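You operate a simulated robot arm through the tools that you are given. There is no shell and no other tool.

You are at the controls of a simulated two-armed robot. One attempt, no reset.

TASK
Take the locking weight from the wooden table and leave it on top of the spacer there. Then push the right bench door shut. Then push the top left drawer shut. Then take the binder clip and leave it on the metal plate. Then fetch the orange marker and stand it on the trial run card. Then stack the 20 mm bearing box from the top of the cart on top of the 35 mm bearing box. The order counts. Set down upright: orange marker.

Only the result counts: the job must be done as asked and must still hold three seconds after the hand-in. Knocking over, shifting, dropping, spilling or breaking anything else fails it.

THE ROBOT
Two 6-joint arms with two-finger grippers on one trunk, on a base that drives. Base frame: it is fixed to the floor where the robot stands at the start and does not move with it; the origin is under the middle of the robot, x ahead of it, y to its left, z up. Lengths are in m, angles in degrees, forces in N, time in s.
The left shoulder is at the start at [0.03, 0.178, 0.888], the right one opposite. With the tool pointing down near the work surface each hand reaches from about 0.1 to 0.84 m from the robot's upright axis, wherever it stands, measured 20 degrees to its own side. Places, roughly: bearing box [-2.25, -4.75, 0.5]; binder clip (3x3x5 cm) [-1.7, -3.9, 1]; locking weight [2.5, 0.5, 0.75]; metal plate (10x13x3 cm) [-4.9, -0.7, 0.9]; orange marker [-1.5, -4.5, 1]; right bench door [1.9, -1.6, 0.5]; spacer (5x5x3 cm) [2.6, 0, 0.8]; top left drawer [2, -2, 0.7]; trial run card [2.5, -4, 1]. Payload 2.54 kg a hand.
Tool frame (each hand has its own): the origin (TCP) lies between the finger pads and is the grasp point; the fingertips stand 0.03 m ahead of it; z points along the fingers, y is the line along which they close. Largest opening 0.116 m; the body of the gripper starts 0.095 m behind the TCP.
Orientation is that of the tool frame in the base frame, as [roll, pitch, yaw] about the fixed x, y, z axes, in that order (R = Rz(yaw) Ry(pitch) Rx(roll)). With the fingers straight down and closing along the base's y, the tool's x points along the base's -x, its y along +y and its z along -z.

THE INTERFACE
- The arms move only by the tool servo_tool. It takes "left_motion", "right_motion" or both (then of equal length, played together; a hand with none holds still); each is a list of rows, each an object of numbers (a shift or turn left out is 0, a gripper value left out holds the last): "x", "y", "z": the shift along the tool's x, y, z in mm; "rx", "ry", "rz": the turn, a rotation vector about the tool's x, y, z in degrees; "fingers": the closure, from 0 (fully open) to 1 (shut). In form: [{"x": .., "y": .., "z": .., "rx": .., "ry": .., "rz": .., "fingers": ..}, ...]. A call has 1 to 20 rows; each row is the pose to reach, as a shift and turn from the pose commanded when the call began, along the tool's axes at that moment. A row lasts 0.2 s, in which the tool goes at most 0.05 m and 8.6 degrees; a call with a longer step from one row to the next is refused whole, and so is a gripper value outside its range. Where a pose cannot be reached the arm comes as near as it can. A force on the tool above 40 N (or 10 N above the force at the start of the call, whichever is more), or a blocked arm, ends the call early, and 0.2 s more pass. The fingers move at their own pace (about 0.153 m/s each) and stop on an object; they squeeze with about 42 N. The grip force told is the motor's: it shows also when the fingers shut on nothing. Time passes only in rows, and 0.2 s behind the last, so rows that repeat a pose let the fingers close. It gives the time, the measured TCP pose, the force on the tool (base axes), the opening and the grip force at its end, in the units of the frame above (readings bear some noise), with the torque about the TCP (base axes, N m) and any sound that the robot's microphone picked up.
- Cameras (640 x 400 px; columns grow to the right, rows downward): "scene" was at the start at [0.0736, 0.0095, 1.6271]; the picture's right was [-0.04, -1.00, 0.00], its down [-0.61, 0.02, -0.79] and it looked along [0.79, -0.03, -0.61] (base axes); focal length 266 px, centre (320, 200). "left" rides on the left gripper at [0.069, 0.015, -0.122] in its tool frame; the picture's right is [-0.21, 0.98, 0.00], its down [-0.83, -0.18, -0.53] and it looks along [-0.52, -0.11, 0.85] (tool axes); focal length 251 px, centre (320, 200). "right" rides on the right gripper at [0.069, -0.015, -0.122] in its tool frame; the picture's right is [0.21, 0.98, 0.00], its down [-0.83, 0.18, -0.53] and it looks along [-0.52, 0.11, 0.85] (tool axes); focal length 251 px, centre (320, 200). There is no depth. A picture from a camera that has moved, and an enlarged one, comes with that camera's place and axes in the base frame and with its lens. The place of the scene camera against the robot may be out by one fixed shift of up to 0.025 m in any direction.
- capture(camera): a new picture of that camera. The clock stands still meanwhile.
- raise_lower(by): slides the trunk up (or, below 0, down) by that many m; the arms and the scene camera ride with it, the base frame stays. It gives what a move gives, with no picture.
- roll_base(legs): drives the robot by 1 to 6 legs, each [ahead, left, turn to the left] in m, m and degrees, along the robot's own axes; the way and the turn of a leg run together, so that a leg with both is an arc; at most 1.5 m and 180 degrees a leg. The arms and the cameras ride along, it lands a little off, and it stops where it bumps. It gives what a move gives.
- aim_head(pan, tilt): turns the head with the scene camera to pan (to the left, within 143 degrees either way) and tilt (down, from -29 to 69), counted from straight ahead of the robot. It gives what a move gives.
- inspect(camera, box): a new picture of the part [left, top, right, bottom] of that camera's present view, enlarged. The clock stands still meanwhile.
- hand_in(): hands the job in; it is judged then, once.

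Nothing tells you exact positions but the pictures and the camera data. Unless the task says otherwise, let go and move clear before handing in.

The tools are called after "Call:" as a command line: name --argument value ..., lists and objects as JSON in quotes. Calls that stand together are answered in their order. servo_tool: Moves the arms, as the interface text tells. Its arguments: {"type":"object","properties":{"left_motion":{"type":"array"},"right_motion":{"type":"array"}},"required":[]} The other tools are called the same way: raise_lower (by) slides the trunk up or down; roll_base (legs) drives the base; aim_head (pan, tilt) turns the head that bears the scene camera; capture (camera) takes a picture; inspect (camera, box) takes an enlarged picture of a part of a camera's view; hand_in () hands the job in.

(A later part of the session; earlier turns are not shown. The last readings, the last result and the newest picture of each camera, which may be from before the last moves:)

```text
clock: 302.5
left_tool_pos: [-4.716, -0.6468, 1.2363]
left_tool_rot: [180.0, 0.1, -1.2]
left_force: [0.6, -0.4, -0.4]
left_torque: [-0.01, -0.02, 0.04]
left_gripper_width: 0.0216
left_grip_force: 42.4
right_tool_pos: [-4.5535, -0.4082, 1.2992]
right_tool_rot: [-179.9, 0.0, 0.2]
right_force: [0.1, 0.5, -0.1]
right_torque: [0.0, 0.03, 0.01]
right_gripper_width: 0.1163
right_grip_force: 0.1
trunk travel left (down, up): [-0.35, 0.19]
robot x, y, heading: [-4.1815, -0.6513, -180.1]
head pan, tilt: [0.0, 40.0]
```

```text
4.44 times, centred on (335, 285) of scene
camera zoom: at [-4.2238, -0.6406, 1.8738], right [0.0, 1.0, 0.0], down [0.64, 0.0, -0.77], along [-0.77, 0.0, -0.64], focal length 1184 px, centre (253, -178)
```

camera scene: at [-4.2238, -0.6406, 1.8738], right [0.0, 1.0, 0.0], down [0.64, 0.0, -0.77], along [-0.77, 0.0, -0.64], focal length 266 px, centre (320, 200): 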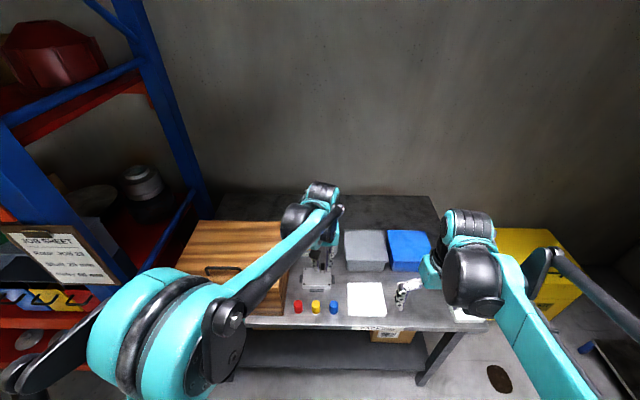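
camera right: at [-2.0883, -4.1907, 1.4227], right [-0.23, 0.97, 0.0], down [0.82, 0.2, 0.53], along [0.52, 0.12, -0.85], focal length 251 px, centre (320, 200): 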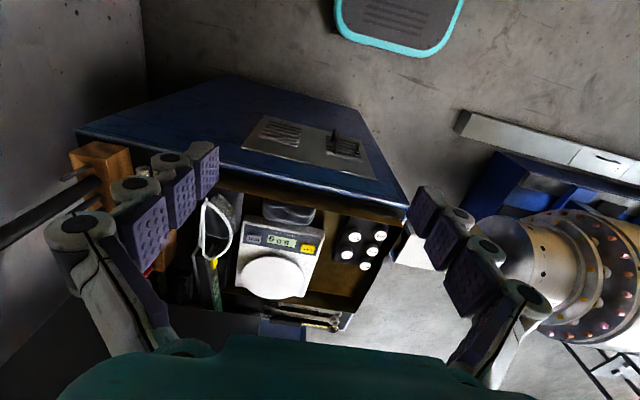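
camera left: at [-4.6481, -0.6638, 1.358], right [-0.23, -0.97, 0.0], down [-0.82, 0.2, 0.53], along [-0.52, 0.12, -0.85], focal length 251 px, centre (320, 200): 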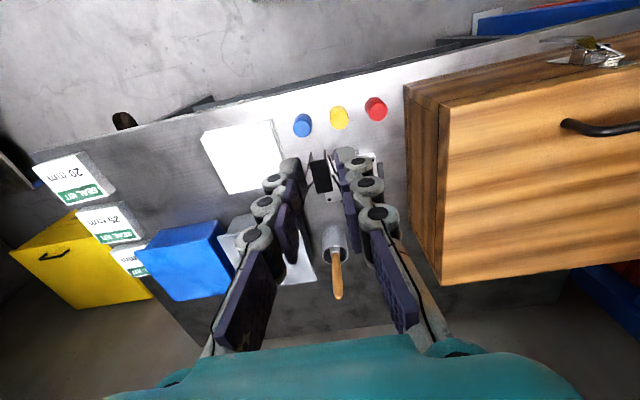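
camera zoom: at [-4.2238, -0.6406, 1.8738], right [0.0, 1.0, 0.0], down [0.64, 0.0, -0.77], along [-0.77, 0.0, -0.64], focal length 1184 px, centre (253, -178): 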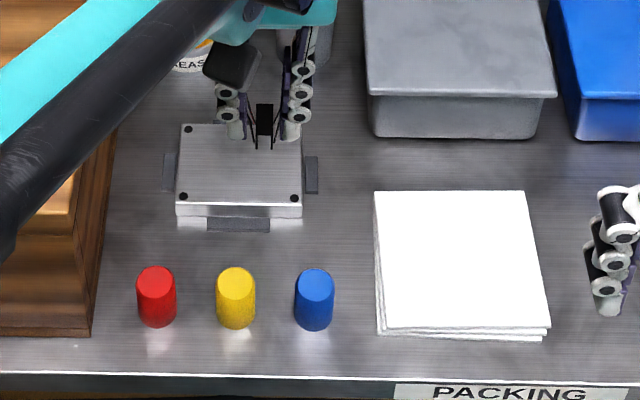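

Call:
servo_tool --left_motion '[{"x": -10, "y": 2, "fingers": 1}, {"x": -30, "y": 5}, {"x": -50, "y": 9}, {"x": -70, "y": 12}, {"x": -90, "y": 15}, {"x": -110, "y": 17}, {"x": -130, "y": 19}, {"x": -142, "y": 20}, {"x": -148, "y": 20}, {"x": -148, "y": 20, "z": 15}, {"x": -148, "y": 20, "z": 40}, {"x": -148, "y": 20, "z": 65}, {"x": -148, "y": 20, "z": 90}, {"x": -148, "y": 20, "z": 110}, {"x": -148, "y": 20, "z": 120}, {"x": -148, "y": 20, "z": 120}]'

Call:
inspect --camera "left" --box '[224, 90, 416, 210]'

Call:
inspect --camera "scene" --box '[270, 240, 400, 330]'

```text
clock: 305.9
left_tool_pos: [-4.8641, -0.6631, 1.1186]
left_tool_rot: [180.0, 0.0, -1.2]
left_force: [0.3, -1.2, 0.5]
left_torque: [0.01, 0.02, 0.01]
left_gripper_width: 0.0215
left_grip_force: 42.4
right_tool_pos: [-4.5542, -0.4084, 1.3001]
right_tool_rot: [-180.0, 0.0, 0.1]
right_force: [0.8, -0.5, -0.5]
right_torque: [-0.02, -0.01, 0.02]
right_gripper_width: 0.1161
right_grip_force: 0.0
trunk travel left (down, up): [-0.35, 0.19]
robot x, y, heading: [-4.1851, -0.653, -179.7]
head pan, tilt: [0.0, 40.0]
```

```text
3.33 times, centred on (320, 150) of left
camera zoom: at [-4.7958, -0.6804, 1.2386], right [-0.23, -0.97, 0.0], down [-0.82, 0.2, 0.53], along [-0.52, 0.12, -0.85], focal length 838 px, centre (320, 367)
```

zoom: 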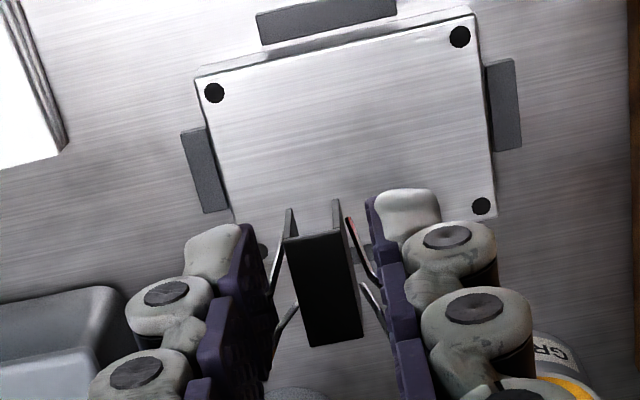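

```text
4.44 times, centred on (335, 285) of scene
camera zoom: at [-4.2239, -0.6406, 1.8739], right [0.0, 1.0, 0.0], down [0.64, 0.0, -0.77], along [-0.77, 0.0, -0.64], focal length 1184 px, centre (253, -178)
```

zoom: 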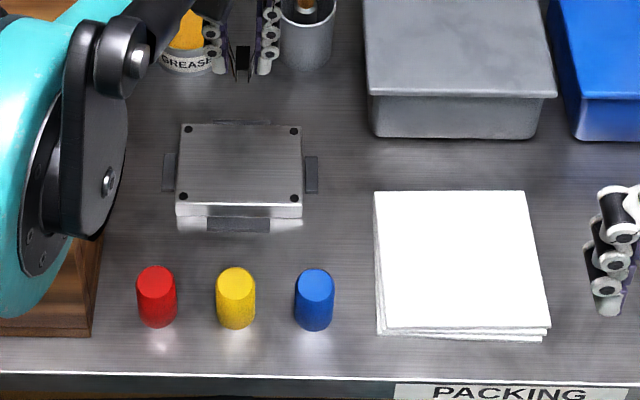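

Combining views, the plate top is at z≈0.87 and its centre near (-4.912,-0.667). I'll centre the clip over it and lower.

Call:
servo_tool --left_motion '[{"x": -12, "y": 1, "fingers": 1}, {"x": -30, "y": 3}, {"x": -44, "y": 4}, {"x": -48, "y": 4}, {"x": -48, "y": 4, "z": 15}, {"x": -48, "y": 4, "z": 40}, {"x": -48, "y": 4, "z": 65}, {"x": -48, "y": 4, "z": 90}, {"x": -48, "y": 4, "z": 115}, {"x": -48, "y": 4, "z": 135}, {"x": -48, "y": 4, "z": 150}, {"x": -48, "y": 4, "z": 160}, {"x": -48, "y": 4, "z": 160}]'

Call:
inspect --camera "left" --box '[224, 90, 416, 210]'

Call:
inspect --camera "scene" --box '[270, 220, 400, 310]'

```text
clock: 308.7
left_tool_pos: [-4.9124, -0.6678, 0.9573]
left_tool_rot: [179.8, 0.1, -1.2]
left_force: [-0.6, 0.2, -0.2]
left_torque: [0.0, 0.0, 0.02]
left_gripper_width: 0.0219
left_grip_force: 41.6
right_tool_pos: [-4.5547, -0.4076, 1.3009]
right_tool_rot: [-180.0, 0.1, 0.1]
right_force: [0.2, 0.8, -1.1]
right_torque: [0.02, 0.0, 0.02]
right_gripper_width: 0.1162
right_grip_force: 0.0
trunk travel left (down, up): [-0.35, 0.19]
robot x, y, heading: [-4.1854, -0.6529, -179.9]
head pan, tilt: [0.0, 40.0]
```

```text
3.33 times, centred on (320, 150) of left
camera zoom: at [-4.8432, -0.6841, 1.0784], right [-0.23, -0.97, 0.0], down [-0.82, 0.2, 0.53], along [-0.52, 0.12, -0.85], focal length 838 px, centre (320, 367)
```

zoom: 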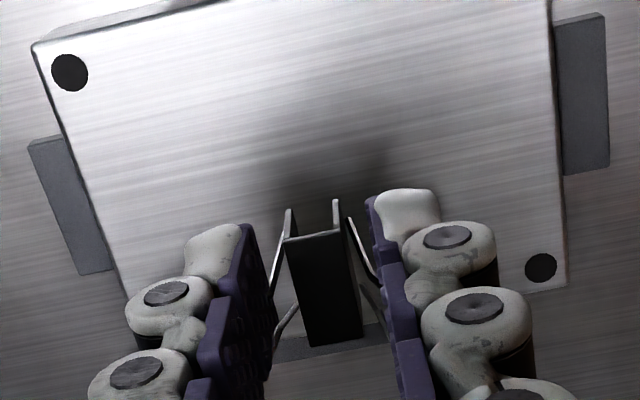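

```text
4.44 times, centred on (335, 265) of scene
camera zoom: at [-4.2238, -0.6406, 1.8739], right [0.0, 1.0, 0.0], down [0.64, 0.0, -0.77], along [-0.77, 0.0, -0.64], focal length 1184 px, centre (253, -89)
```

zoom: 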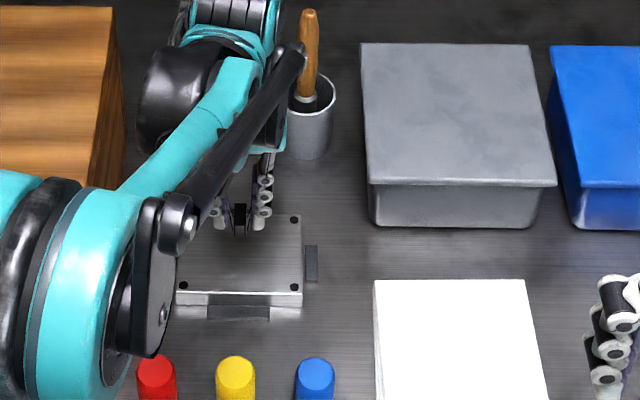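

The clip is centred over the plate. Lowering in small steps until contact.

Call:
servo_tool --left_motion '[{"z": 5, "fingers": 1}, {"z": 10}, {"z": 15}, {"z": 20}, {"z": 24}, {"z": 27}, {"z": 30}, {"z": 30}]'

Call:
inspect --camera "scene" --box '[290, 240, 354, 280]'

```text
clock: 310.5
left_tool_pos: [-4.9127, -0.6671, 0.9275]
left_tool_rot: [179.9, 0.1, -1.2]
left_force: [0.5, 0.1, 0.3]
left_torque: [-0.01, -0.01, -0.04]
left_gripper_width: 0.0216
left_grip_force: 42.0
right_tool_pos: [-4.5554, -0.4079, 1.3001]
right_tool_rot: [-179.9, 0.1, 0.1]
right_force: [-0.4, -0.7, -0.7]
right_torque: [-0.04, 0.04, 0.0]
right_gripper_width: 0.1156
right_grip_force: 0.1
trunk travel left (down, up): [-0.35, 0.19]
robot x, y, heading: [-4.1886, -0.652, -179.8]
head pan, tilt: [0.0, 40.0]
```

```text
10.00 times, centred on (322, 260) of scene
camera zoom: at [-4.2239, -0.6406, 1.8738], right [0.0, 1.0, 0.0], down [0.64, 0.0, -0.77], along [-0.77, 0.0, -0.64], focal length 2663 px, centre (300, -400)
```

zoom: 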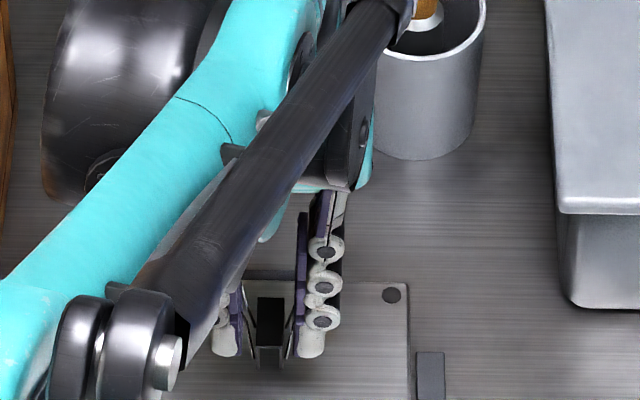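

Call:
servo_tool --left_motion '[{"z": 2, "fingers": 1}, {"z": 4}, {"z": 6}, {"z": 8}, {"z": 8}]'

Call:
inspect --camera "scene" --box '[290, 240, 354, 280]'

```text
clock: 311.7
left_tool_pos: [-4.913, -0.6677, 0.9207]
left_tool_rot: [179.9, 0.1, -1.3]
left_force: [-2.6, 0.0, 8.5]
left_torque: [-0.01, 0.24, 0.03]
left_gripper_width: 0.0214
left_grip_force: 42.0
right_tool_pos: [-4.5534, -0.4077, 1.2997]
right_tool_rot: [-179.9, 0.0, 0.1]
right_force: [-1.0, 0.8, 0.4]
right_torque: [-0.03, 0.01, -0.03]
right_gripper_width: 0.116
right_grip_force: 0.1
trunk travel left (down, up): [-0.35, 0.19]
robot x, y, heading: [-4.1845, -0.6532, -179.7]
head pan, tilt: [0.0, 40.0]
```

```text
10.00 times, centred on (322, 260) of scene
camera zoom: at [-4.2231, -0.6407, 1.874], right [0.0, 1.0, 0.0], down [0.64, 0.0, -0.77], along [-0.77, 0.0, -0.64], focal length 2663 px, centre (300, -400)
```

zoom: 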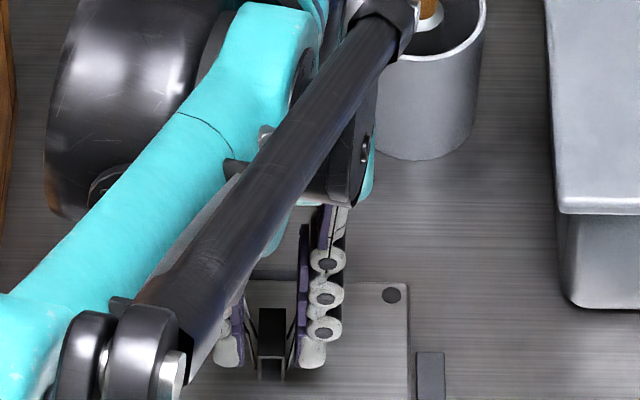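

Contact at z≈0.921 (8 N). I'll ease up half a millimetre and open the fingers gradually.

Call:
servo_tool --left_motion '[{"z": -1, "fingers": 0.82}, {"z": -1, "fingers": 0.8}, {"z": -1, "fingers": 0.78}, {"z": -1, "fingers": 0.76}, {"z": -1, "fingers": 0.73}, {"z": -1, "fingers": 0.7}, {"z": -1, "fingers": 0.66}, {"z": -1, "fingers": 0.62}, {"z": -1, "fingers": 0.62}]'

Call:
inspect --camera "left" --box '[224, 110, 416, 230]'

Call:
inspect --camera "scene" --box '[290, 240, 354, 280]'

```text
clock: 313.7
left_tool_pos: [-4.9123, -0.6663, 0.9204]
left_tool_rot: [-179.9, 0.0, -1.2]
left_force: [0.6, 0.0, 0.1]
left_torque: [0.0, 0.01, -0.02]
left_gripper_width: 0.0438
left_grip_force: 0.1
right_tool_pos: [-4.5529, -0.4079, 1.2998]
right_tool_rot: [-179.9, 0.1, 0.1]
right_force: [-0.8, -1.3, -0.1]
right_torque: [0.04, -0.02, -0.02]
right_gripper_width: 0.1159
right_grip_force: 0.0
trunk travel left (down, up): [-0.35, 0.19]
robot x, y, heading: [-4.1895, -0.6524, -180.0]
head pan, tilt: [0.0, 40.0]
```

```text
3.33 times, centred on (320, 170) of left
camera zoom: at [-4.8437, -0.6839, 1.0419], right [-0.23, -0.97, 0.0], down [-0.82, 0.2, 0.53], along [-0.52, 0.12, -0.85], focal length 838 px, centre (320, 300)
```

zoom: 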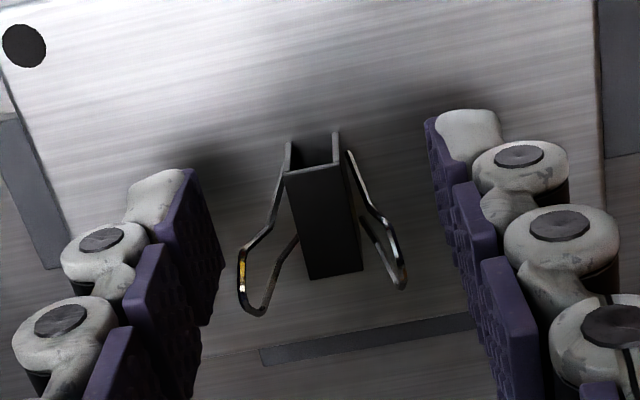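

```text
10.00 times, centred on (322, 260) of scene
camera zoom: at [-4.224, -0.6406, 1.8738], right [0.0, 1.0, 0.0], down [0.64, 0.0, -0.77], along [-0.77, 0.0, -0.64], focal length 2663 px, centre (300, -400)
```

zoom: 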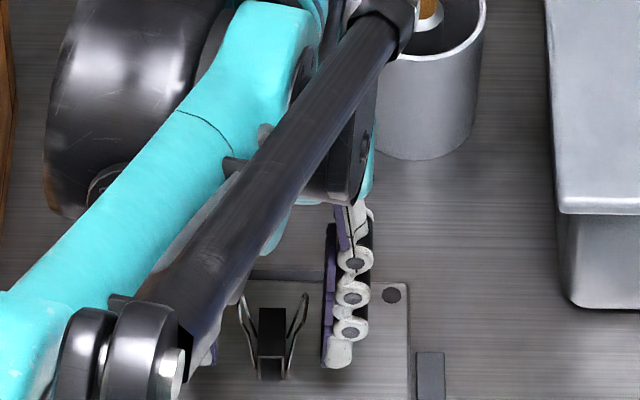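

The clip stands on the plate by itself. I'll lift straight up and then withdraw.

Call:
servo_tool --left_motion '[{"z": 0, "fingers": 0.55}, {"z": -10}, {"z": -30}, {"z": -60}, {"z": -100}, {"z": -145}, {"z": -190}, {"z": -235}, {"z": -280}, {"z": -300}]'

Call:
inspect --camera "left" --box '[224, 90, 416, 210]'

```text
clock: 315.9
left_tool_pos: [-4.9124, -0.6659, 1.2218]
left_tool_rot: [179.8, 0.0, -1.2]
left_force: [-1.0, 0.3, 0.2]
left_torque: [0.0, 0.02, -0.02]
left_gripper_width: 0.0524
left_grip_force: 0.1
right_tool_pos: [-4.5529, -0.4074, 1.2992]
right_tool_rot: [-180.0, 0.0, 0.2]
right_force: [-1.4, 0.1, 0.2]
right_torque: [0.02, -0.01, -0.05]
right_gripper_width: 0.116
right_grip_force: 0.0
trunk travel left (down, up): [-0.35, 0.19]
robot x, y, heading: [-4.1853, -0.6531, -179.9]
head pan, tilt: [0.0, 40.0]
```

```text
3.33 times, centred on (320, 150) of left
camera zoom: at [-4.8437, -0.683, 1.3429], right [-0.23, -0.97, 0.0], down [-0.82, 0.2, 0.53], along [-0.52, 0.12, -0.85], focal length 838 px, centre (320, 367)
```

zoom: 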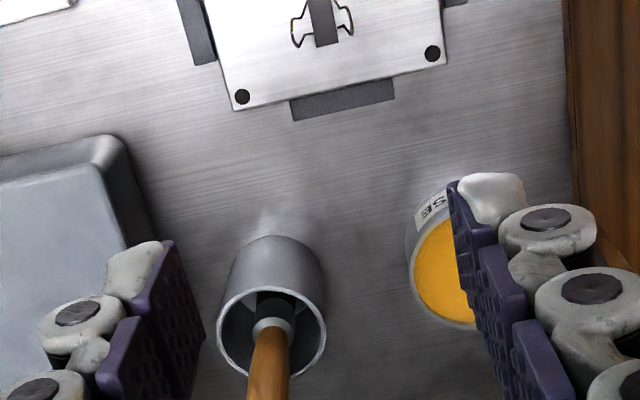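

Clip placed. I'll pull the arm back over the table edge and back the robot away.

Call:
servo_tool --left_motion '[{"x": 30, "y": 0}, {"x": 70, "y": 10}, {"x": 110, "y": 20}, {"x": 150, "y": 30}, {"x": 190, "y": 40}, {"x": 230, "y": 50}, {"x": 270, "y": 60}, {"x": 310, "y": 70}, {"x": 350, "y": 80}]'

Call:
roll_base --legs '[[-0.45, 0, 0]]'

Call:
capture --camera "scene"

Call:
inspect --camera "scene" --box '[260, 170, 420, 270]'

```text
clock: 317.9
left_tool_pos: [-4.5596, -0.7559, 1.2215]
left_tool_rot: [179.9, 0.1, -1.1]
left_force: [-0.5, 0.3, 0.0]
left_torque: [0.01, 0.02, 0.01]
left_gripper_width: 0.0521
left_grip_force: 0.1
right_tool_pos: [-4.5517, -0.4082, 1.3002]
right_tool_rot: [-179.8, 0.0, 0.1]
right_force: [0.4, 0.2, 0.2]
right_torque: [0.0, 0.07, 0.0]
right_gripper_width: 0.1158
right_grip_force: 0.1
trunk travel left (down, up): [-0.35, 0.19]
robot x, y, heading: [-4.1838, -0.6527, -179.8]
head pan, tilt: [0.0, 40.0]
```

```text
clock: 320.6
left_tool_pos: [-4.1159, -0.7532, 1.2202]
left_tool_rot: [179.8, 0.0, -1.8]
left_force: [-0.8, -0.4, 0.7]
left_torque: [-0.03, 0.02, 0.01]
left_gripper_width: 0.0523
left_grip_force: 0.1
right_tool_pos: [-4.104, -0.4067, 1.3004]
right_tool_rot: [-179.9, 0.0, -0.7]
right_force: [-0.2, 0.5, -0.7]
right_torque: [0.01, 0.01, -0.01]
right_gripper_width: 0.1162
right_grip_force: 0.0
trunk travel left (down, up): [-0.35, 0.19]
robot x, y, heading: [-3.7377, -0.6555, 179.5]
head pan, tilt: [0.0, 40.0]
```

```text
taken
camera scene: at [-3.7757, -0.6421, 1.8739], right [0.01, 1.0, 0.0], down [0.64, -0.01, -0.77], along [-0.77, 0.01, -0.64], focal length 266 px, centre (320, 200)
```

scene: 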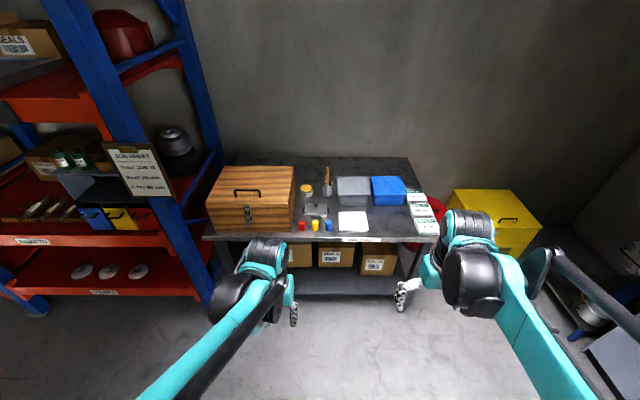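

```text
4.00 times, centred on (340, 220) of scene
camera zoom: at [-3.7757, -0.6421, 1.8739], right [0.01, 1.0, 0.0], down [0.64, -0.01, -0.77], along [-0.77, 0.01, -0.64], focal length 1065 px, centre (240, 120)
```

zoom: 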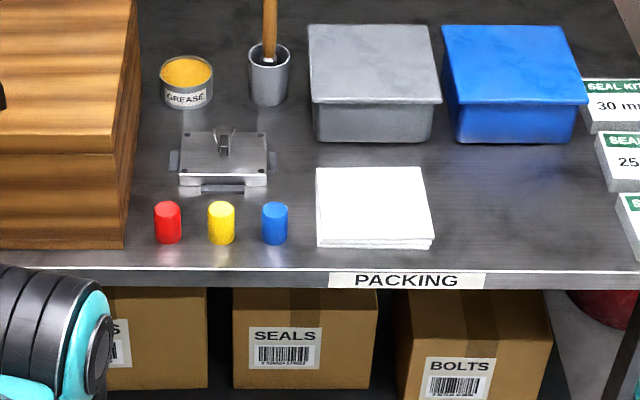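

Step 4 is done. Now I'll go back for the orange marker by the same route: lower the trunk, reverse east, then turn south.

Call:
raise_lower --by -0.3

Call:
roll_base --legs '[[-0.3, 0.31, 0.5], [-0.8, 0, 0], [-0.25, 0.11, 0]]'

Call:
aim_head --pan 70 --tilt 40

Call:
capture --camera "scene"

```text
clock: 323.6
left_tool_pos: [-4.1163, -0.7538, 0.921]
left_tool_rot: [179.9, 0.0, -1.8]
left_force: [-0.2, 0.1, 0.3]
left_torque: [0.05, 0.02, 0.03]
left_gripper_width: 0.0525
left_grip_force: 0.1
right_tool_pos: [-4.1029, -0.4055, 1.0003]
right_tool_rot: [-179.9, -0.1, -0.6]
right_force: [1.0, 0.0, 0.2]
right_torque: [-0.05, 0.01, -0.01]
right_gripper_width: 0.1159
right_grip_force: 0.0
trunk travel left (down, up): [-0.05, 0.49]
robot x, y, heading: [-3.7324, -0.6567, 179.4]
head pan, tilt: [0.0, 40.0]
```

```text
clock: 331.6
left_tool_pos: [-2.7668, -1.1834, 0.9204]
left_tool_rot: [179.9, 0.1, -1.1]
left_force: [0.2, 0.3, 0.2]
left_torque: [0.01, 0.0, 0.01]
left_gripper_width: 0.0522
left_grip_force: 0.1
right_tool_pos: [-2.7604, -0.8368, 1.0]
right_tool_rot: [-179.9, 0.1, 0.1]
right_force: [0.2, 0.7, 0.1]
right_torque: [0.04, 0.01, 0.0]
right_gripper_width: 0.1158
right_grip_force: 0.1
trunk travel left (down, up): [-0.05, 0.49]
robot x, y, heading: [-2.3927, -1.0842, -179.9]
head pan, tilt: [0.0, 40.0]
```

```text
clock: 333.1
left_tool_pos: [-2.7671, -1.1824, 0.9207]
left_tool_rot: [179.9, -0.1, -1.1]
left_force: [0.0, 0.1, -0.6]
left_torque: [0.01, 0.0, 0.01]
left_gripper_width: 0.0523
left_grip_force: 0.0
right_tool_pos: [-2.7601, -0.8356, 1.0007]
right_tool_rot: [-179.9, 0.0, 0.2]
right_force: [0.1, -0.6, -0.3]
right_torque: [-0.05, -0.04, 0.02]
right_gripper_width: 0.1161
right_grip_force: 0.1
trunk travel left (down, up): [-0.05, 0.49]
robot x, y, heading: [-2.3935, -1.078, -179.7]
head pan, tilt: [70.0, 40.0]
```

```text
taken
camera scene: at [-2.3741, -1.1488, 1.5739], right [-0.94, 0.34, 0.0], down [0.22, 0.6, -0.77], along [-0.26, -0.72, -0.64], focal length 266 px, centre (320, 200)
```

scene: 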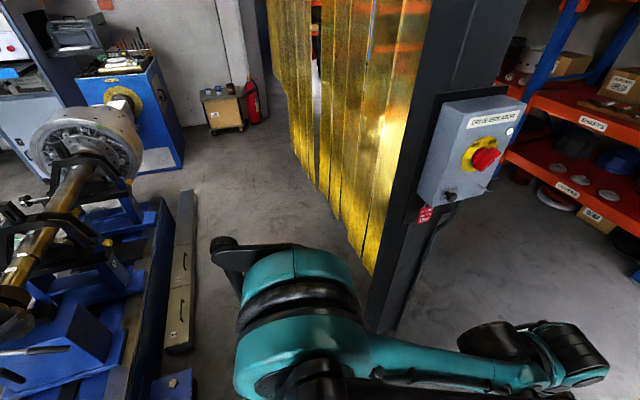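

Call:
roll_base --legs '[[0, 0, 90]]'

Call:
servo_tool --left_motion '[{"x": -40, "y": -10}, {"x": -80, "y": -20}, {"x": -120, "y": -30}, {"x": -160, "y": -40}, {"x": -200, "y": -50}, {"x": -240, "y": -50}, {"x": -270, "y": -50}]' --right_motion '[{"x": -40, "y": 10}, {"x": -80, "y": 20}, {"x": -120, "y": 30}, {"x": -160, "y": 40}, {"x": -200, "y": 50}, {"x": -240, "y": 50}, {"x": -270, "y": 50}]'

```text
clock: 337.2
left_tool_pos: [-2.2983, -1.4598, 0.921]
left_tool_rot: [179.9, 0.0, 87.5]
left_force: [0.9, 0.0, -0.5]
left_torque: [-0.04, -0.02, 0.01]
left_gripper_width: 0.0519
left_grip_force: 0.0
right_tool_pos: [-2.6473, -1.4432, 0.9996]
right_tool_rot: [-179.9, 0.0, 88.7]
right_force: [0.3, 0.0, -0.1]
right_torque: [0.02, 0.0, 0.05]
right_gripper_width: 0.1159
right_grip_force: 0.1
trunk travel left (down, up): [-0.05, 0.49]
robot x, y, heading: [-2.3923, -1.0784, -91.3]
head pan, tilt: [70.0, 40.0]
```

```text
clock: 338.8
left_tool_pos: [-2.3637, -1.7308, 0.9217]
left_tool_rot: [179.9, -0.1, 87.4]
left_force: [0.0, -0.1, 0.6]
left_torque: [0.01, 0.01, 0.03]
left_gripper_width: 0.0524
left_grip_force: 0.1
right_tool_pos: [-2.603, -1.7143, 0.9988]
right_tool_rot: [180.0, 0.0, 88.7]
right_force: [-0.3, -0.1, -1.2]
right_torque: [0.06, -0.03, -0.02]
right_gripper_width: 0.1158
right_grip_force: 0.0
trunk travel left (down, up): [-0.05, 0.49]
robot x, y, heading: [-2.3927, -1.0824, -91.2]
head pan, tilt: [70.0, 40.0]
```

Call:
roll_base --legs '[[0.3, 0.03, 1.2], [1.3, 0, 0], [1.15, 0, 0]]'

Call:
raise_lower --by 0.35

Call:
aim_head --pan 40 --tilt 35

Call:
capture --camera "scene"

```text
clock: 352.4
left_tool_pos: [-2.353, -4.4571, 0.9214]
left_tool_rot: [179.8, 0.1, 88.4]
left_force: [0.3, -1.2, -0.1]
left_torque: [0.01, 0.02, 0.02]
left_gripper_width: 0.0521
left_grip_force: 0.1
right_tool_pos: [-2.5905, -4.4465, 0.9996]
right_tool_rot: [-179.9, 0.0, 89.7]
right_force: [0.1, -0.7, -0.5]
right_torque: [0.0, 0.03, 0.05]
right_gripper_width: 0.1161
right_grip_force: 0.0
trunk travel left (down, up): [-0.05, 0.49]
robot x, y, heading: [-2.3941, -3.8102, -90.2]
head pan, tilt: [70.0, 40.0]
```

```text
clock: 355.8
left_tool_pos: [-2.3524, -4.4578, 1.2727]
left_tool_rot: [179.9, 0.1, 88.4]
left_force: [0.3, -0.4, 0.5]
left_torque: [0.03, 0.0, 0.0]
left_gripper_width: 0.0523
left_grip_force: 0.1
right_tool_pos: [-2.5926, -4.4467, 1.3504]
right_tool_rot: [-180.0, 0.1, 89.6]
right_force: [0.0, 0.2, -0.1]
right_torque: [0.01, 0.05, 0.06]
right_gripper_width: 0.116
right_grip_force: 0.0
trunk travel left (down, up): [-0.4, 0.14]
robot x, y, heading: [-2.3928, -3.8112, -90.3]
head pan, tilt: [70.0, 40.0]
```

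```text
clock: 356.8
left_tool_pos: [-2.3524, -4.458, 1.2708]
left_tool_rot: [179.9, 0.0, 88.4]
left_force: [0.3, -0.1, -0.3]
left_torque: [0.01, -0.03, -0.01]
left_gripper_width: 0.0522
left_grip_force: 0.1
right_tool_pos: [-2.5913, -4.4469, 1.351]
right_tool_rot: [-179.9, 0.0, 89.7]
right_force: [0.0, 0.0, 0.1]
right_torque: [0.04, 0.0, 0.01]
right_gripper_width: 0.116
right_grip_force: 0.1
trunk travel left (down, up): [-0.4, 0.14]
robot x, y, heading: [-2.3938, -3.8108, -90.6]
head pan, tilt: [40.0, 35.0]
```

```text
taken
camera scene: at [-2.3189, -3.836, 1.9314], right [-0.77, -0.64, 0.0], down [-0.37, 0.44, -0.82], along [0.52, -0.63, -0.57], focal length 266 px, centre (320, 200)
```

scene: 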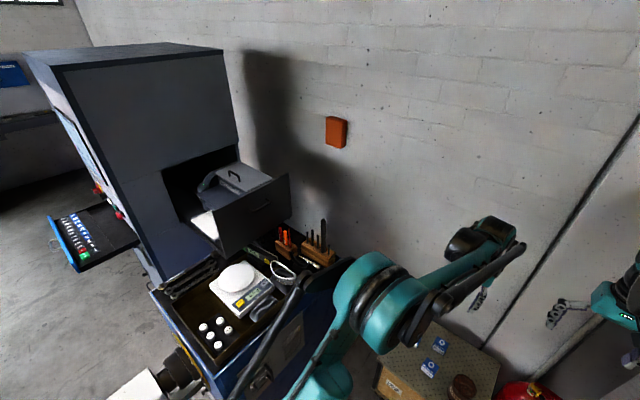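

Call:
inspect --camera "scene" --box '[250, 210, 346, 270]'

Call:
inspect --camera "scene" --box '[370, 320, 500, 400]'

```text
6.67 times, centred on (298, 240) of scene
camera zoom: at [-2.3189, -3.836, 1.9314], right [-0.77, -0.64, 0.0], down [-0.37, 0.44, -0.82], along [0.52, -0.63, -0.57], focal length 1776 px, centre (467, -67)
```

zoom: 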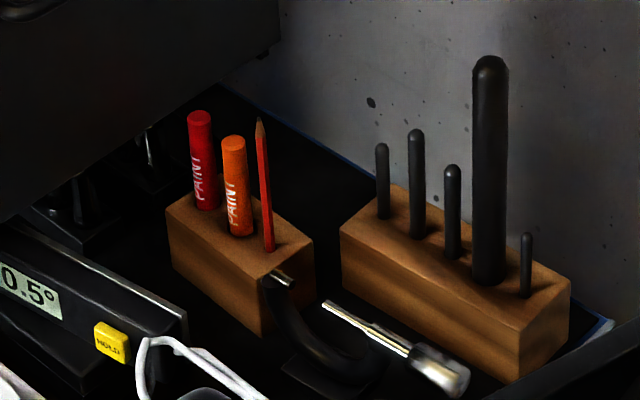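

```text
4.92 times, centred on (435, 360) of scene
camera zoom: at [-2.3189, -3.836, 1.9314], right [-0.77, -0.64, 0.0], down [-0.37, 0.44, -0.82], along [0.52, -0.63, -0.57], focal length 1311 px, centre (-246, -588)
```

zoom: 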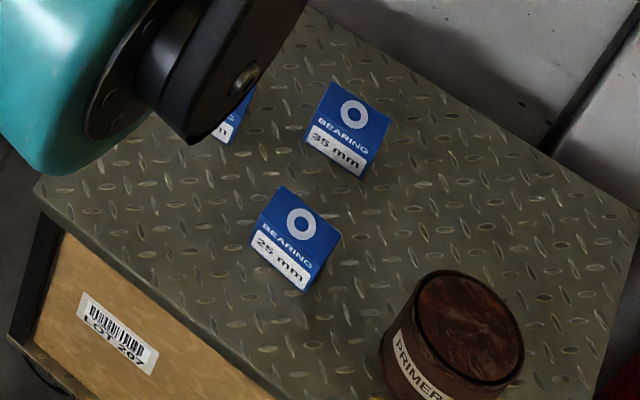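

The orange marker stands in a wooden block between a red marker and a pencil, near (-1.593,-4.456), top at z≈1.09. I'll retract the hands, turn to face the cabinet and get in position.

Call:
servo_tool --left_motion '[{"x": 40, "y": 10}, {"x": 80, "y": 20}, {"x": 120, "y": 30}, {"x": 160, "y": 45}, {"x": 200, "y": 60}, {"x": 240, "y": 75}, {"x": 280, "y": 90}, {"x": 300, "y": 100}]' --right_motion '[{"x": 40, "y": -10}, {"x": 80, "y": -20}, {"x": 120, "y": -30}, {"x": 160, "y": -40}, {"x": 200, "y": -45}, {"x": 240, "y": -50}, {"x": 280, "y": -50}, {"x": 290, "y": -50}]'

Call:
roll_base --legs '[[0, 0, 90.3]]'

Call:
roll_base --legs '[[0.19, -0.16, 0]]'

Call:
aim_head --pan -20 --tilt 40

Call:
capture --camera "scene"

Call:
capture --camera "right"

```text
clock: 358.6
left_tool_pos: [-2.2441, -4.1578, 1.2725]
left_tool_rot: [179.8, 0.0, 88.4]
left_force: [0.6, -1.3, 0.4]
left_torque: [-0.01, 0.0, 0.01]
left_gripper_width: 0.0522
left_grip_force: 0.2
right_tool_pos: [-2.6395, -4.1554, 1.3508]
right_tool_rot: [-179.9, 0.0, 89.6]
right_force: [-0.1, 0.3, 0.4]
right_torque: [0.01, -0.01, -0.02]
right_gripper_width: 0.1159
right_grip_force: 0.1
trunk travel left (down, up): [-0.4, 0.14]
robot x, y, heading: [-2.3892, -3.811, -90.2]
head pan, tilt: [40.0, 35.0]
```

```text
clock: 362.8
left_tool_pos: [-2.0487, -3.6539, 1.2732]
left_tool_rot: [179.9, -0.1, 179.8]
left_force: [-0.4, 0.0, 0.2]
left_torque: [-0.03, 0.0, 0.02]
left_gripper_width: 0.0522
left_grip_force: 0.0
right_tool_pos: [-2.043, -4.0518, 1.3496]
right_tool_rot: [-179.9, 0.0, -179.0]
right_force: [-0.2, 0.0, 0.2]
right_torque: [0.02, -0.03, 0.01]
right_gripper_width: 0.116
right_grip_force: 0.1
trunk travel left (down, up): [-0.4, 0.14]
robot x, y, heading: [-2.3924, -3.8097, 1.1]
head pan, tilt: [40.0, 35.0]
```

```text
clock: 364.7
left_tool_pos: [-1.8515, -3.8136, 1.2719]
left_tool_rot: [179.9, 0.0, 180.0]
left_force: [0.4, 0.7, -1.1]
left_torque: [0.01, 0.01, 0.03]
left_gripper_width: 0.0522
left_grip_force: 0.0
right_tool_pos: [-1.8448, -4.2106, 1.3509]
right_tool_rot: [-179.9, 0.0, -178.7]
right_force: [-0.9, -0.5, -0.3]
right_torque: [-0.04, 0.01, 0.01]
right_gripper_width: 0.1161
right_grip_force: 0.0
trunk travel left (down, up): [-0.4, 0.14]
robot x, y, heading: [-2.1971, -3.9723, 1.0]
head pan, tilt: [40.0, 35.0]
```

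```text
clock: 366.0
left_tool_pos: [-1.8526, -3.8141, 1.2732]
left_tool_rot: [179.9, 0.0, 180.0]
left_force: [0.3, -0.1, 0.8]
left_torque: [-0.01, -0.02, 0.0]
left_gripper_width: 0.0521
left_grip_force: 0.1
right_tool_pos: [-1.8456, -4.2104, 1.3514]
right_tool_rot: [-180.0, -0.1, -178.8]
right_force: [1.3, -0.3, -0.4]
right_torque: [0.02, -0.02, -0.02]
right_gripper_width: 0.1162
right_grip_force: 0.1
trunk travel left (down, up): [-0.4, 0.14]
robot x, y, heading: [-2.1933, -3.9728, 1.3]
head pan, tilt: [-20.0, 40.0]
```

```text
taken
camera scene: at [-2.1281, -3.987, 1.9238], right [-0.32, -0.95, 0.0], down [-0.61, 0.21, -0.77], along [0.73, -0.25, -0.64], focal length 266 px, centre (320, 200)
```

scene: 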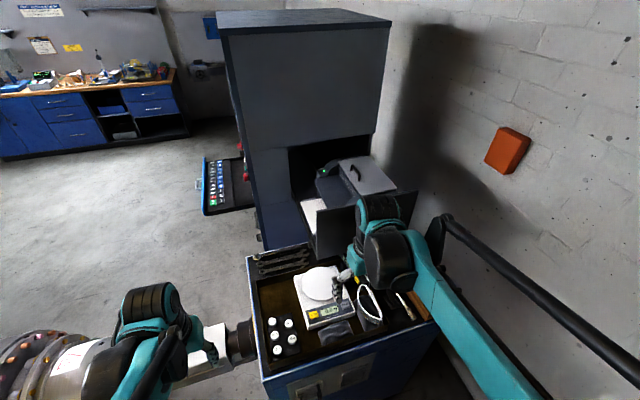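

```text
taken
camera right: at [-1.9146, -4.2255, 1.4733], right [-0.24, 0.97, 0.0], down [0.82, 0.2, 0.53], along [0.52, 0.12, -0.85], focal length 251 px, centre (320, 200)
```

right: 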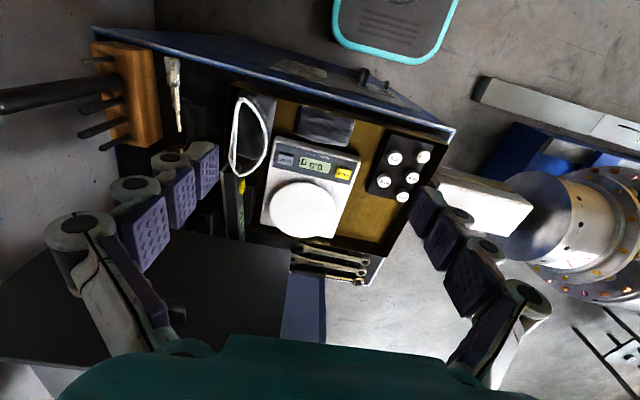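

The marker block is hidden behind the finger in this view. I'll bring the right hand nearer, above the tool racks, for a good look.

Call:
servo_tool --right_motion '[{"x": -30, "y": -35, "fingers": 0.4}, {"x": -60, "y": -70}, {"x": -90, "y": -105}, {"x": -120, "y": -140}, {"x": -150, "y": -170}, {"x": -175, "y": -195}, {"x": -190, "y": -214, "z": 20}, {"x": -190, "y": -214, "z": 50}, {"x": -190, "y": -214, "z": 70}, {"x": -190, "y": -214, "z": 70}]'

Call:
capture --camera "right"

Call:
capture --camera "scene"

```text
clock: 368.2
left_tool_pos: [-1.8518, -3.8144, 1.2723]
left_tool_rot: [179.9, 0.1, -180.0]
left_force: [0.4, -0.6, 1.6]
left_torque: [0.0, 0.01, 0.0]
left_gripper_width: 0.0524
left_grip_force: 0.1
right_tool_pos: [-1.6511, -4.4195, 1.2813]
right_tool_rot: [-179.9, 0.0, -178.8]
right_force: [-0.2, 0.0, 0.1]
right_torque: [-0.01, 0.0, -0.01]
right_gripper_width: 0.0694
right_grip_force: 0.1
trunk travel left (down, up): [-0.4, 0.14]
robot x, y, heading: [-2.1957, -3.9667, 1.3]
head pan, tilt: [-20.0, 40.0]
```

```text
taken
camera right: at [-1.7206, -4.4358, 1.4037], right [-0.24, 0.97, 0.0], down [0.82, 0.2, 0.53], along [0.52, 0.12, -0.85], focal length 251 px, centre (320, 200)
```

right: 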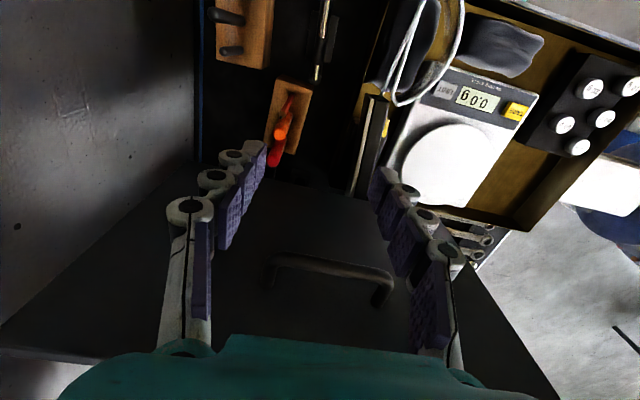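

```text
taken
camera scene: at [-2.1282, -3.9871, 1.9239], right [-0.32, -0.95, 0.0], down [-0.61, 0.21, -0.77], along [0.73, -0.25, -0.64], focal length 266 px, centre (320, 200)
```

scene: 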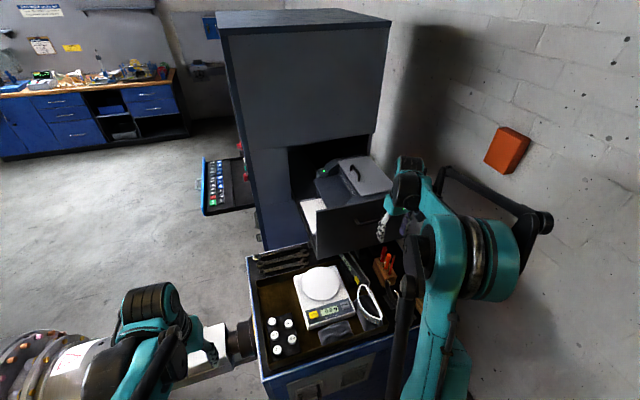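

Call:
inspect --camera "right" --box '[240, 70, 352, 190]'

Call:
inspect --camera "scene" --box '[320, 180, 440, 290]'

```text
3.33 times, centred on (296, 130) of right
camera zoom: at [-1.7206, -4.4358, 1.4037], right [-0.24, 0.97, 0.0], down [0.82, 0.2, 0.53], along [0.52, 0.12, -0.85], focal length 838 px, centre (400, 433)
```

zoom: 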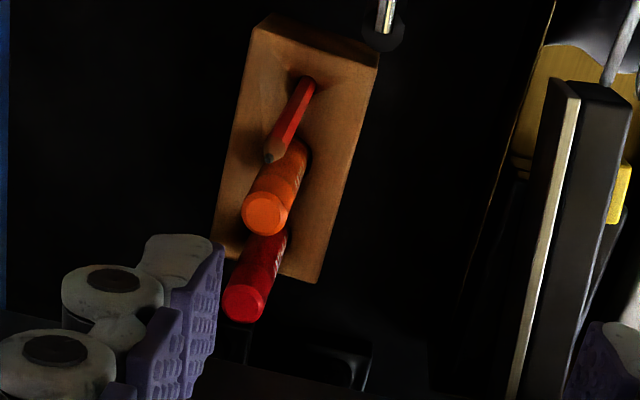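

```text
3.64 times, centred on (380, 235) of scene
camera zoom: at [-2.1282, -3.9871, 1.9239], right [-0.32, -0.95, 0.0], down [-0.61, 0.21, -0.77], along [0.73, -0.25, -0.64], focal length 968 px, centre (102, 73)
```

zoom: 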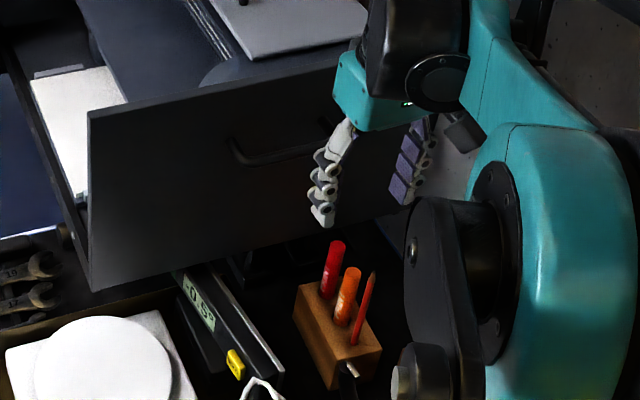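

Call:
servo_tool --right_motion '[{"x": -20, "y": -22, "fingers": 0.45}, {"x": -38, "y": -44}, {"x": -38, "y": -44, "z": 30}, {"x": -38, "y": -44, "z": 60}, {"x": -38, "y": -44, "z": 80}, {"x": -38, "y": -44, "z": 80}]'

Call:
capture --camera "right"

Call:
inspect --camera "right" --box '[256, 90, 384, 170]'

```text
clock: 369.6
left_tool_pos: [-1.8533, -3.8141, 1.2728]
left_tool_rot: [179.9, 0.1, -179.9]
left_force: [-0.2, 0.0, -0.9]
left_torque: [0.0, 0.0, -0.01]
left_gripper_width: 0.0523
left_grip_force: 0.1
right_tool_pos: [-1.6122, -4.4635, 1.2019]
right_tool_rot: [-179.9, 0.0, -178.8]
right_force: [0.0, 0.6, 0.1]
right_torque: [-0.01, 0.05, 0.01]
right_gripper_width: 0.0637
right_grip_force: 0.0
trunk travel left (down, up): [-0.4, 0.14]
robot x, y, heading: [-2.1997, -3.9726, 1.2]
head pan, tilt: [-20.0, 40.0]
```

```text
taken
camera right: at [-1.6819, -4.4786, 1.3238], right [-0.24, 0.97, 0.0], down [0.82, 0.2, 0.53], along [0.52, 0.12, -0.85], focal length 251 px, centre (320, 200)
```

right: 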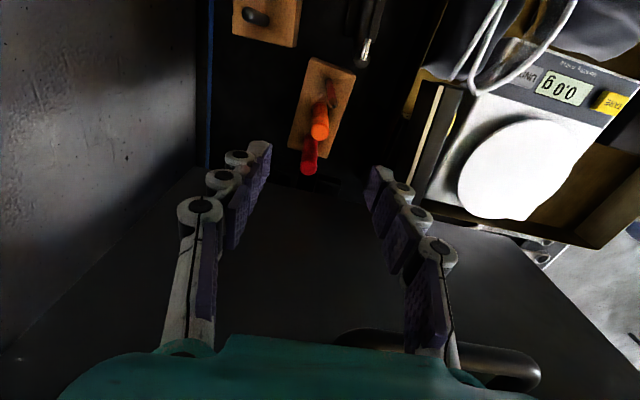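

```text
5.00 times, centred on (320, 130) of right
camera zoom: at [-1.6819, -4.4786, 1.3238], right [-0.24, 0.97, 0.0], down [0.82, 0.2, 0.53], along [0.52, 0.12, -0.85], focal length 1257 px, centre (320, 550)
```

zoom: 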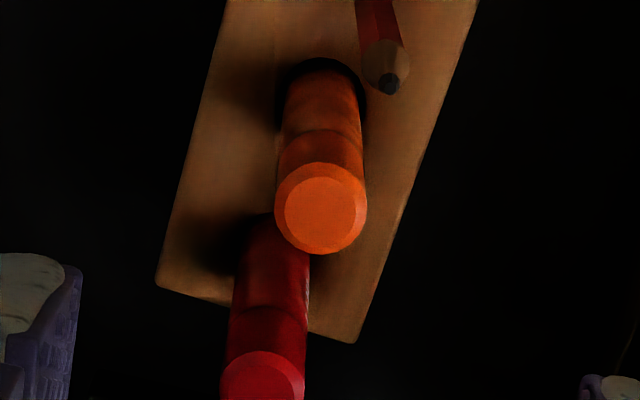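

The orange marker's top is at (-1.616,-4.463,1.099), about 16 mm thick; the pencil and red marker are 3 cm away on either side. I'll descend with the fingers closing across y.

Call:
servo_tool --right_motion '[{"x": 4, "fingers": 0.6}, {"x": 4, "z": 30}, {"x": 4, "z": 60}, {"x": 4, "z": 85}, {"x": 4, "z": 85}]'

Call:
inspect --camera "right" --box '[240, 110, 400, 210]'

```text
clock: 370.8
left_tool_pos: [-1.8519, -3.8138, 1.2716]
left_tool_rot: [180.0, 0.0, 179.9]
left_force: [-0.4, -1.0, -0.4]
left_torque: [0.01, 0.0, 0.03]
left_gripper_width: 0.0524
left_grip_force: 0.0
right_tool_pos: [-1.6162, -4.4639, 1.1161]
right_tool_rot: [-179.9, 0.1, -178.9]
right_force: [0.6, 0.3, 0.1]
right_torque: [-0.01, -0.01, -0.02]
right_gripper_width: 0.0464
right_grip_force: 0.0
trunk travel left (down, up): [-0.4, 0.14]
robot x, y, heading: [-2.1977, -3.9722, 1.1]
head pan, tilt: [-20.0, 40.0]
```

```text
4.00 times, centred on (320, 160) of right
camera zoom: at [-1.6855, -4.4795, 1.2383], right [-0.24, 0.97, 0.0], down [0.82, 0.2, 0.53], along [0.52, 0.12, -0.85], focal length 1006 px, centre (320, 360)
```

zoom: 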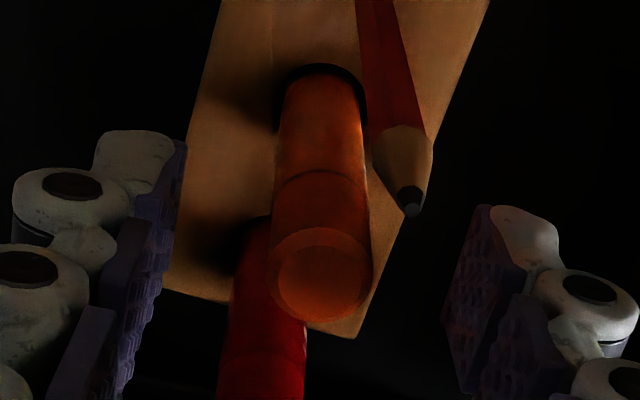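

Call:
servo_tool --right_motion '[{"z": 15, "fingers": 0.6}, {"z": 30}, {"z": 41}, {"z": 41}, {"z": 41, "fingers": 0.8}, {"z": 41, "fingers": 1}, {"z": 41, "fingers": 1}, {"z": 41, "fingers": 1}]'

Call:
inspect --camera "right" --box '[240, 110, 400, 210]'

```text
clock: 372.6
left_tool_pos: [-1.8522, -3.8138, 1.2723]
left_tool_rot: [179.9, 0.1, -180.0]
left_force: [-1.3, -0.1, 1.0]
left_torque: [-0.01, -0.01, 0.0]
left_gripper_width: 0.0522
left_grip_force: 0.0
right_tool_pos: [-1.6157, -4.4635, 1.0744]
right_tool_rot: [-179.9, 0.0, -178.7]
right_force: [0.2, -0.6, -0.2]
right_torque: [0.03, 0.0, 0.0]
right_gripper_width: 0.015
right_grip_force: 41.2
trunk travel left (down, up): [-0.4, 0.14]
robot x, y, heading: [-2.1953, -3.9709, 1.2]
head pan, tilt: [-20.0, 40.0]
```

```text
4.00 times, centred on (320, 160) of right
camera zoom: at [-1.6853, -4.4784, 1.197], right [-0.24, 0.97, 0.0], down [0.82, 0.2, 0.53], along [0.52, 0.12, -0.85], focal length 1006 px, centre (320, 360)
```

zoom: 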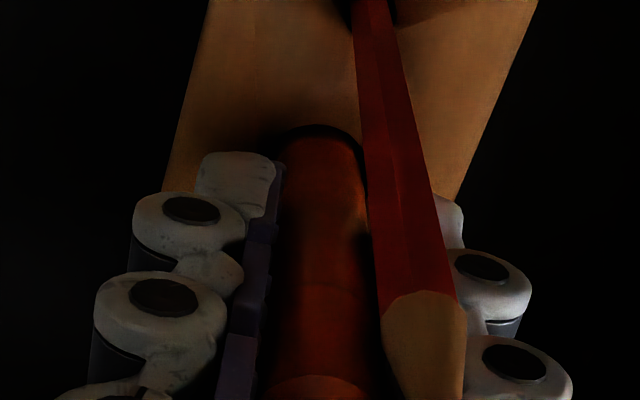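

The marker is gripped (15 mm). I'll lift straight up slowly out of its hole.

Call:
servo_tool --right_motion '[{"z": -4, "fingers": 1}, {"z": -10}, {"z": -18}, {"z": -28}, {"z": -38}, {"z": -48}, {"z": -58}, {"z": -70}, {"z": -82}, {"z": -94}, {"z": -106}, {"z": -118}, {"z": -130}, {"z": -142}, {"z": -150}, {"z": -150}]'

Call:
capture --camera "right"

Call:
inspect --camera "scene" --box '[320, 150, 448, 280]'

```text
clock: 376.0
left_tool_pos: [-1.8519, -3.8142, 1.273]
left_tool_rot: [179.9, 0.0, 180.0]
left_force: [0.3, 0.3, 0.3]
left_torque: [0.01, -0.04, -0.01]
left_gripper_width: 0.0525
left_grip_force: 0.0
right_tool_pos: [-1.6165, -4.4642, 1.2264]
right_tool_rot: [-179.9, 0.0, -178.8]
right_force: [-0.2, 0.3, 0.1]
right_torque: [-0.04, 0.0, 0.01]
right_gripper_width: 0.0149
right_grip_force: 41.3
trunk travel left (down, up): [-0.4, 0.14]
robot x, y, heading: [-2.1949, -3.9709, 1.1]
head pan, tilt: [-20.0, 40.0]
```

```text
taken
camera right: at [-1.6855, -4.4793, 1.3483], right [-0.24, 0.97, 0.0], down [0.82, 0.2, 0.53], along [0.52, 0.12, -0.85], focal length 251 px, centre (320, 200)
```

right: 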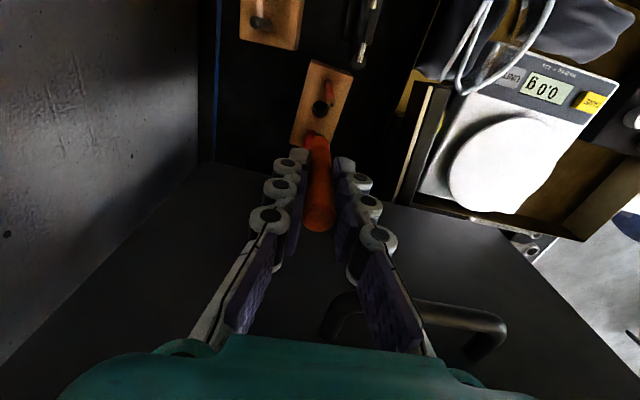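

```text
3.08 times, centred on (384, 215) of scene
camera zoom: at [-2.1278, -3.9874, 1.9238], right [-0.32, -0.95, 0.0], down [-0.61, 0.21, -0.77], along [0.73, -0.25, -0.64], focal length 820 px, centre (123, 154)
```

zoom: 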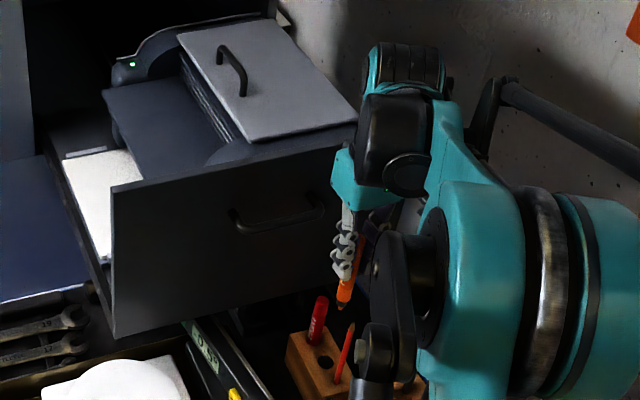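

Call:
inspect --camera "scene" --box '[410, 210, 460, 260]'

Call:
inspect --camera "scene" --box '[420, 215, 444, 265]'

Call:
inspect --camera "right" --box '[256, 120, 384, 240]'

```text
8.00 times, centred on (435, 235) of scene
camera zoom: at [-2.1278, -3.9874, 1.9238], right [-0.32, -0.95, 0.0], down [-0.61, 0.21, -0.77], along [0.73, -0.25, -0.64], focal length 2131 px, centre (-600, -80)
```

zoom: 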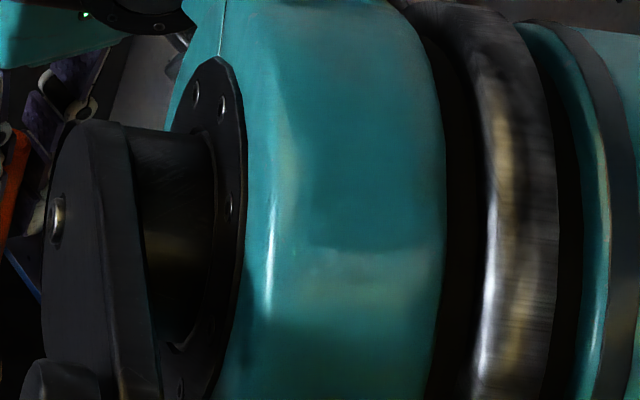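

```text
8.00 times, centred on (432, 240) of scene
camera zoom: at [-2.1278, -3.9874, 1.9238], right [-0.32, -0.95, 0.0], down [-0.61, 0.21, -0.77], along [0.73, -0.25, -0.64], focal length 2131 px, centre (-576, -120)
```

zoom: 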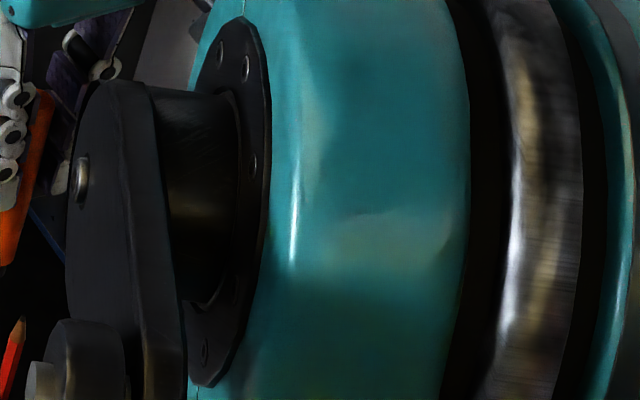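

```text
3.33 times, centred on (320, 180) of right
camera zoom: at [-1.6855, -4.4793, 1.3483], right [-0.24, 0.97, 0.0], down [0.82, 0.2, 0.53], along [0.52, 0.12, -0.85], focal length 838 px, centre (320, 267)
```

zoom: 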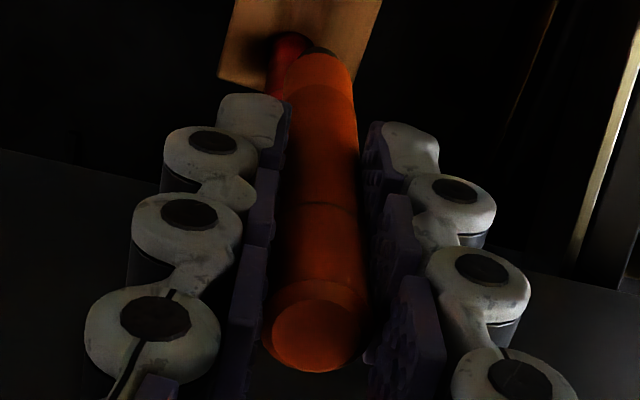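

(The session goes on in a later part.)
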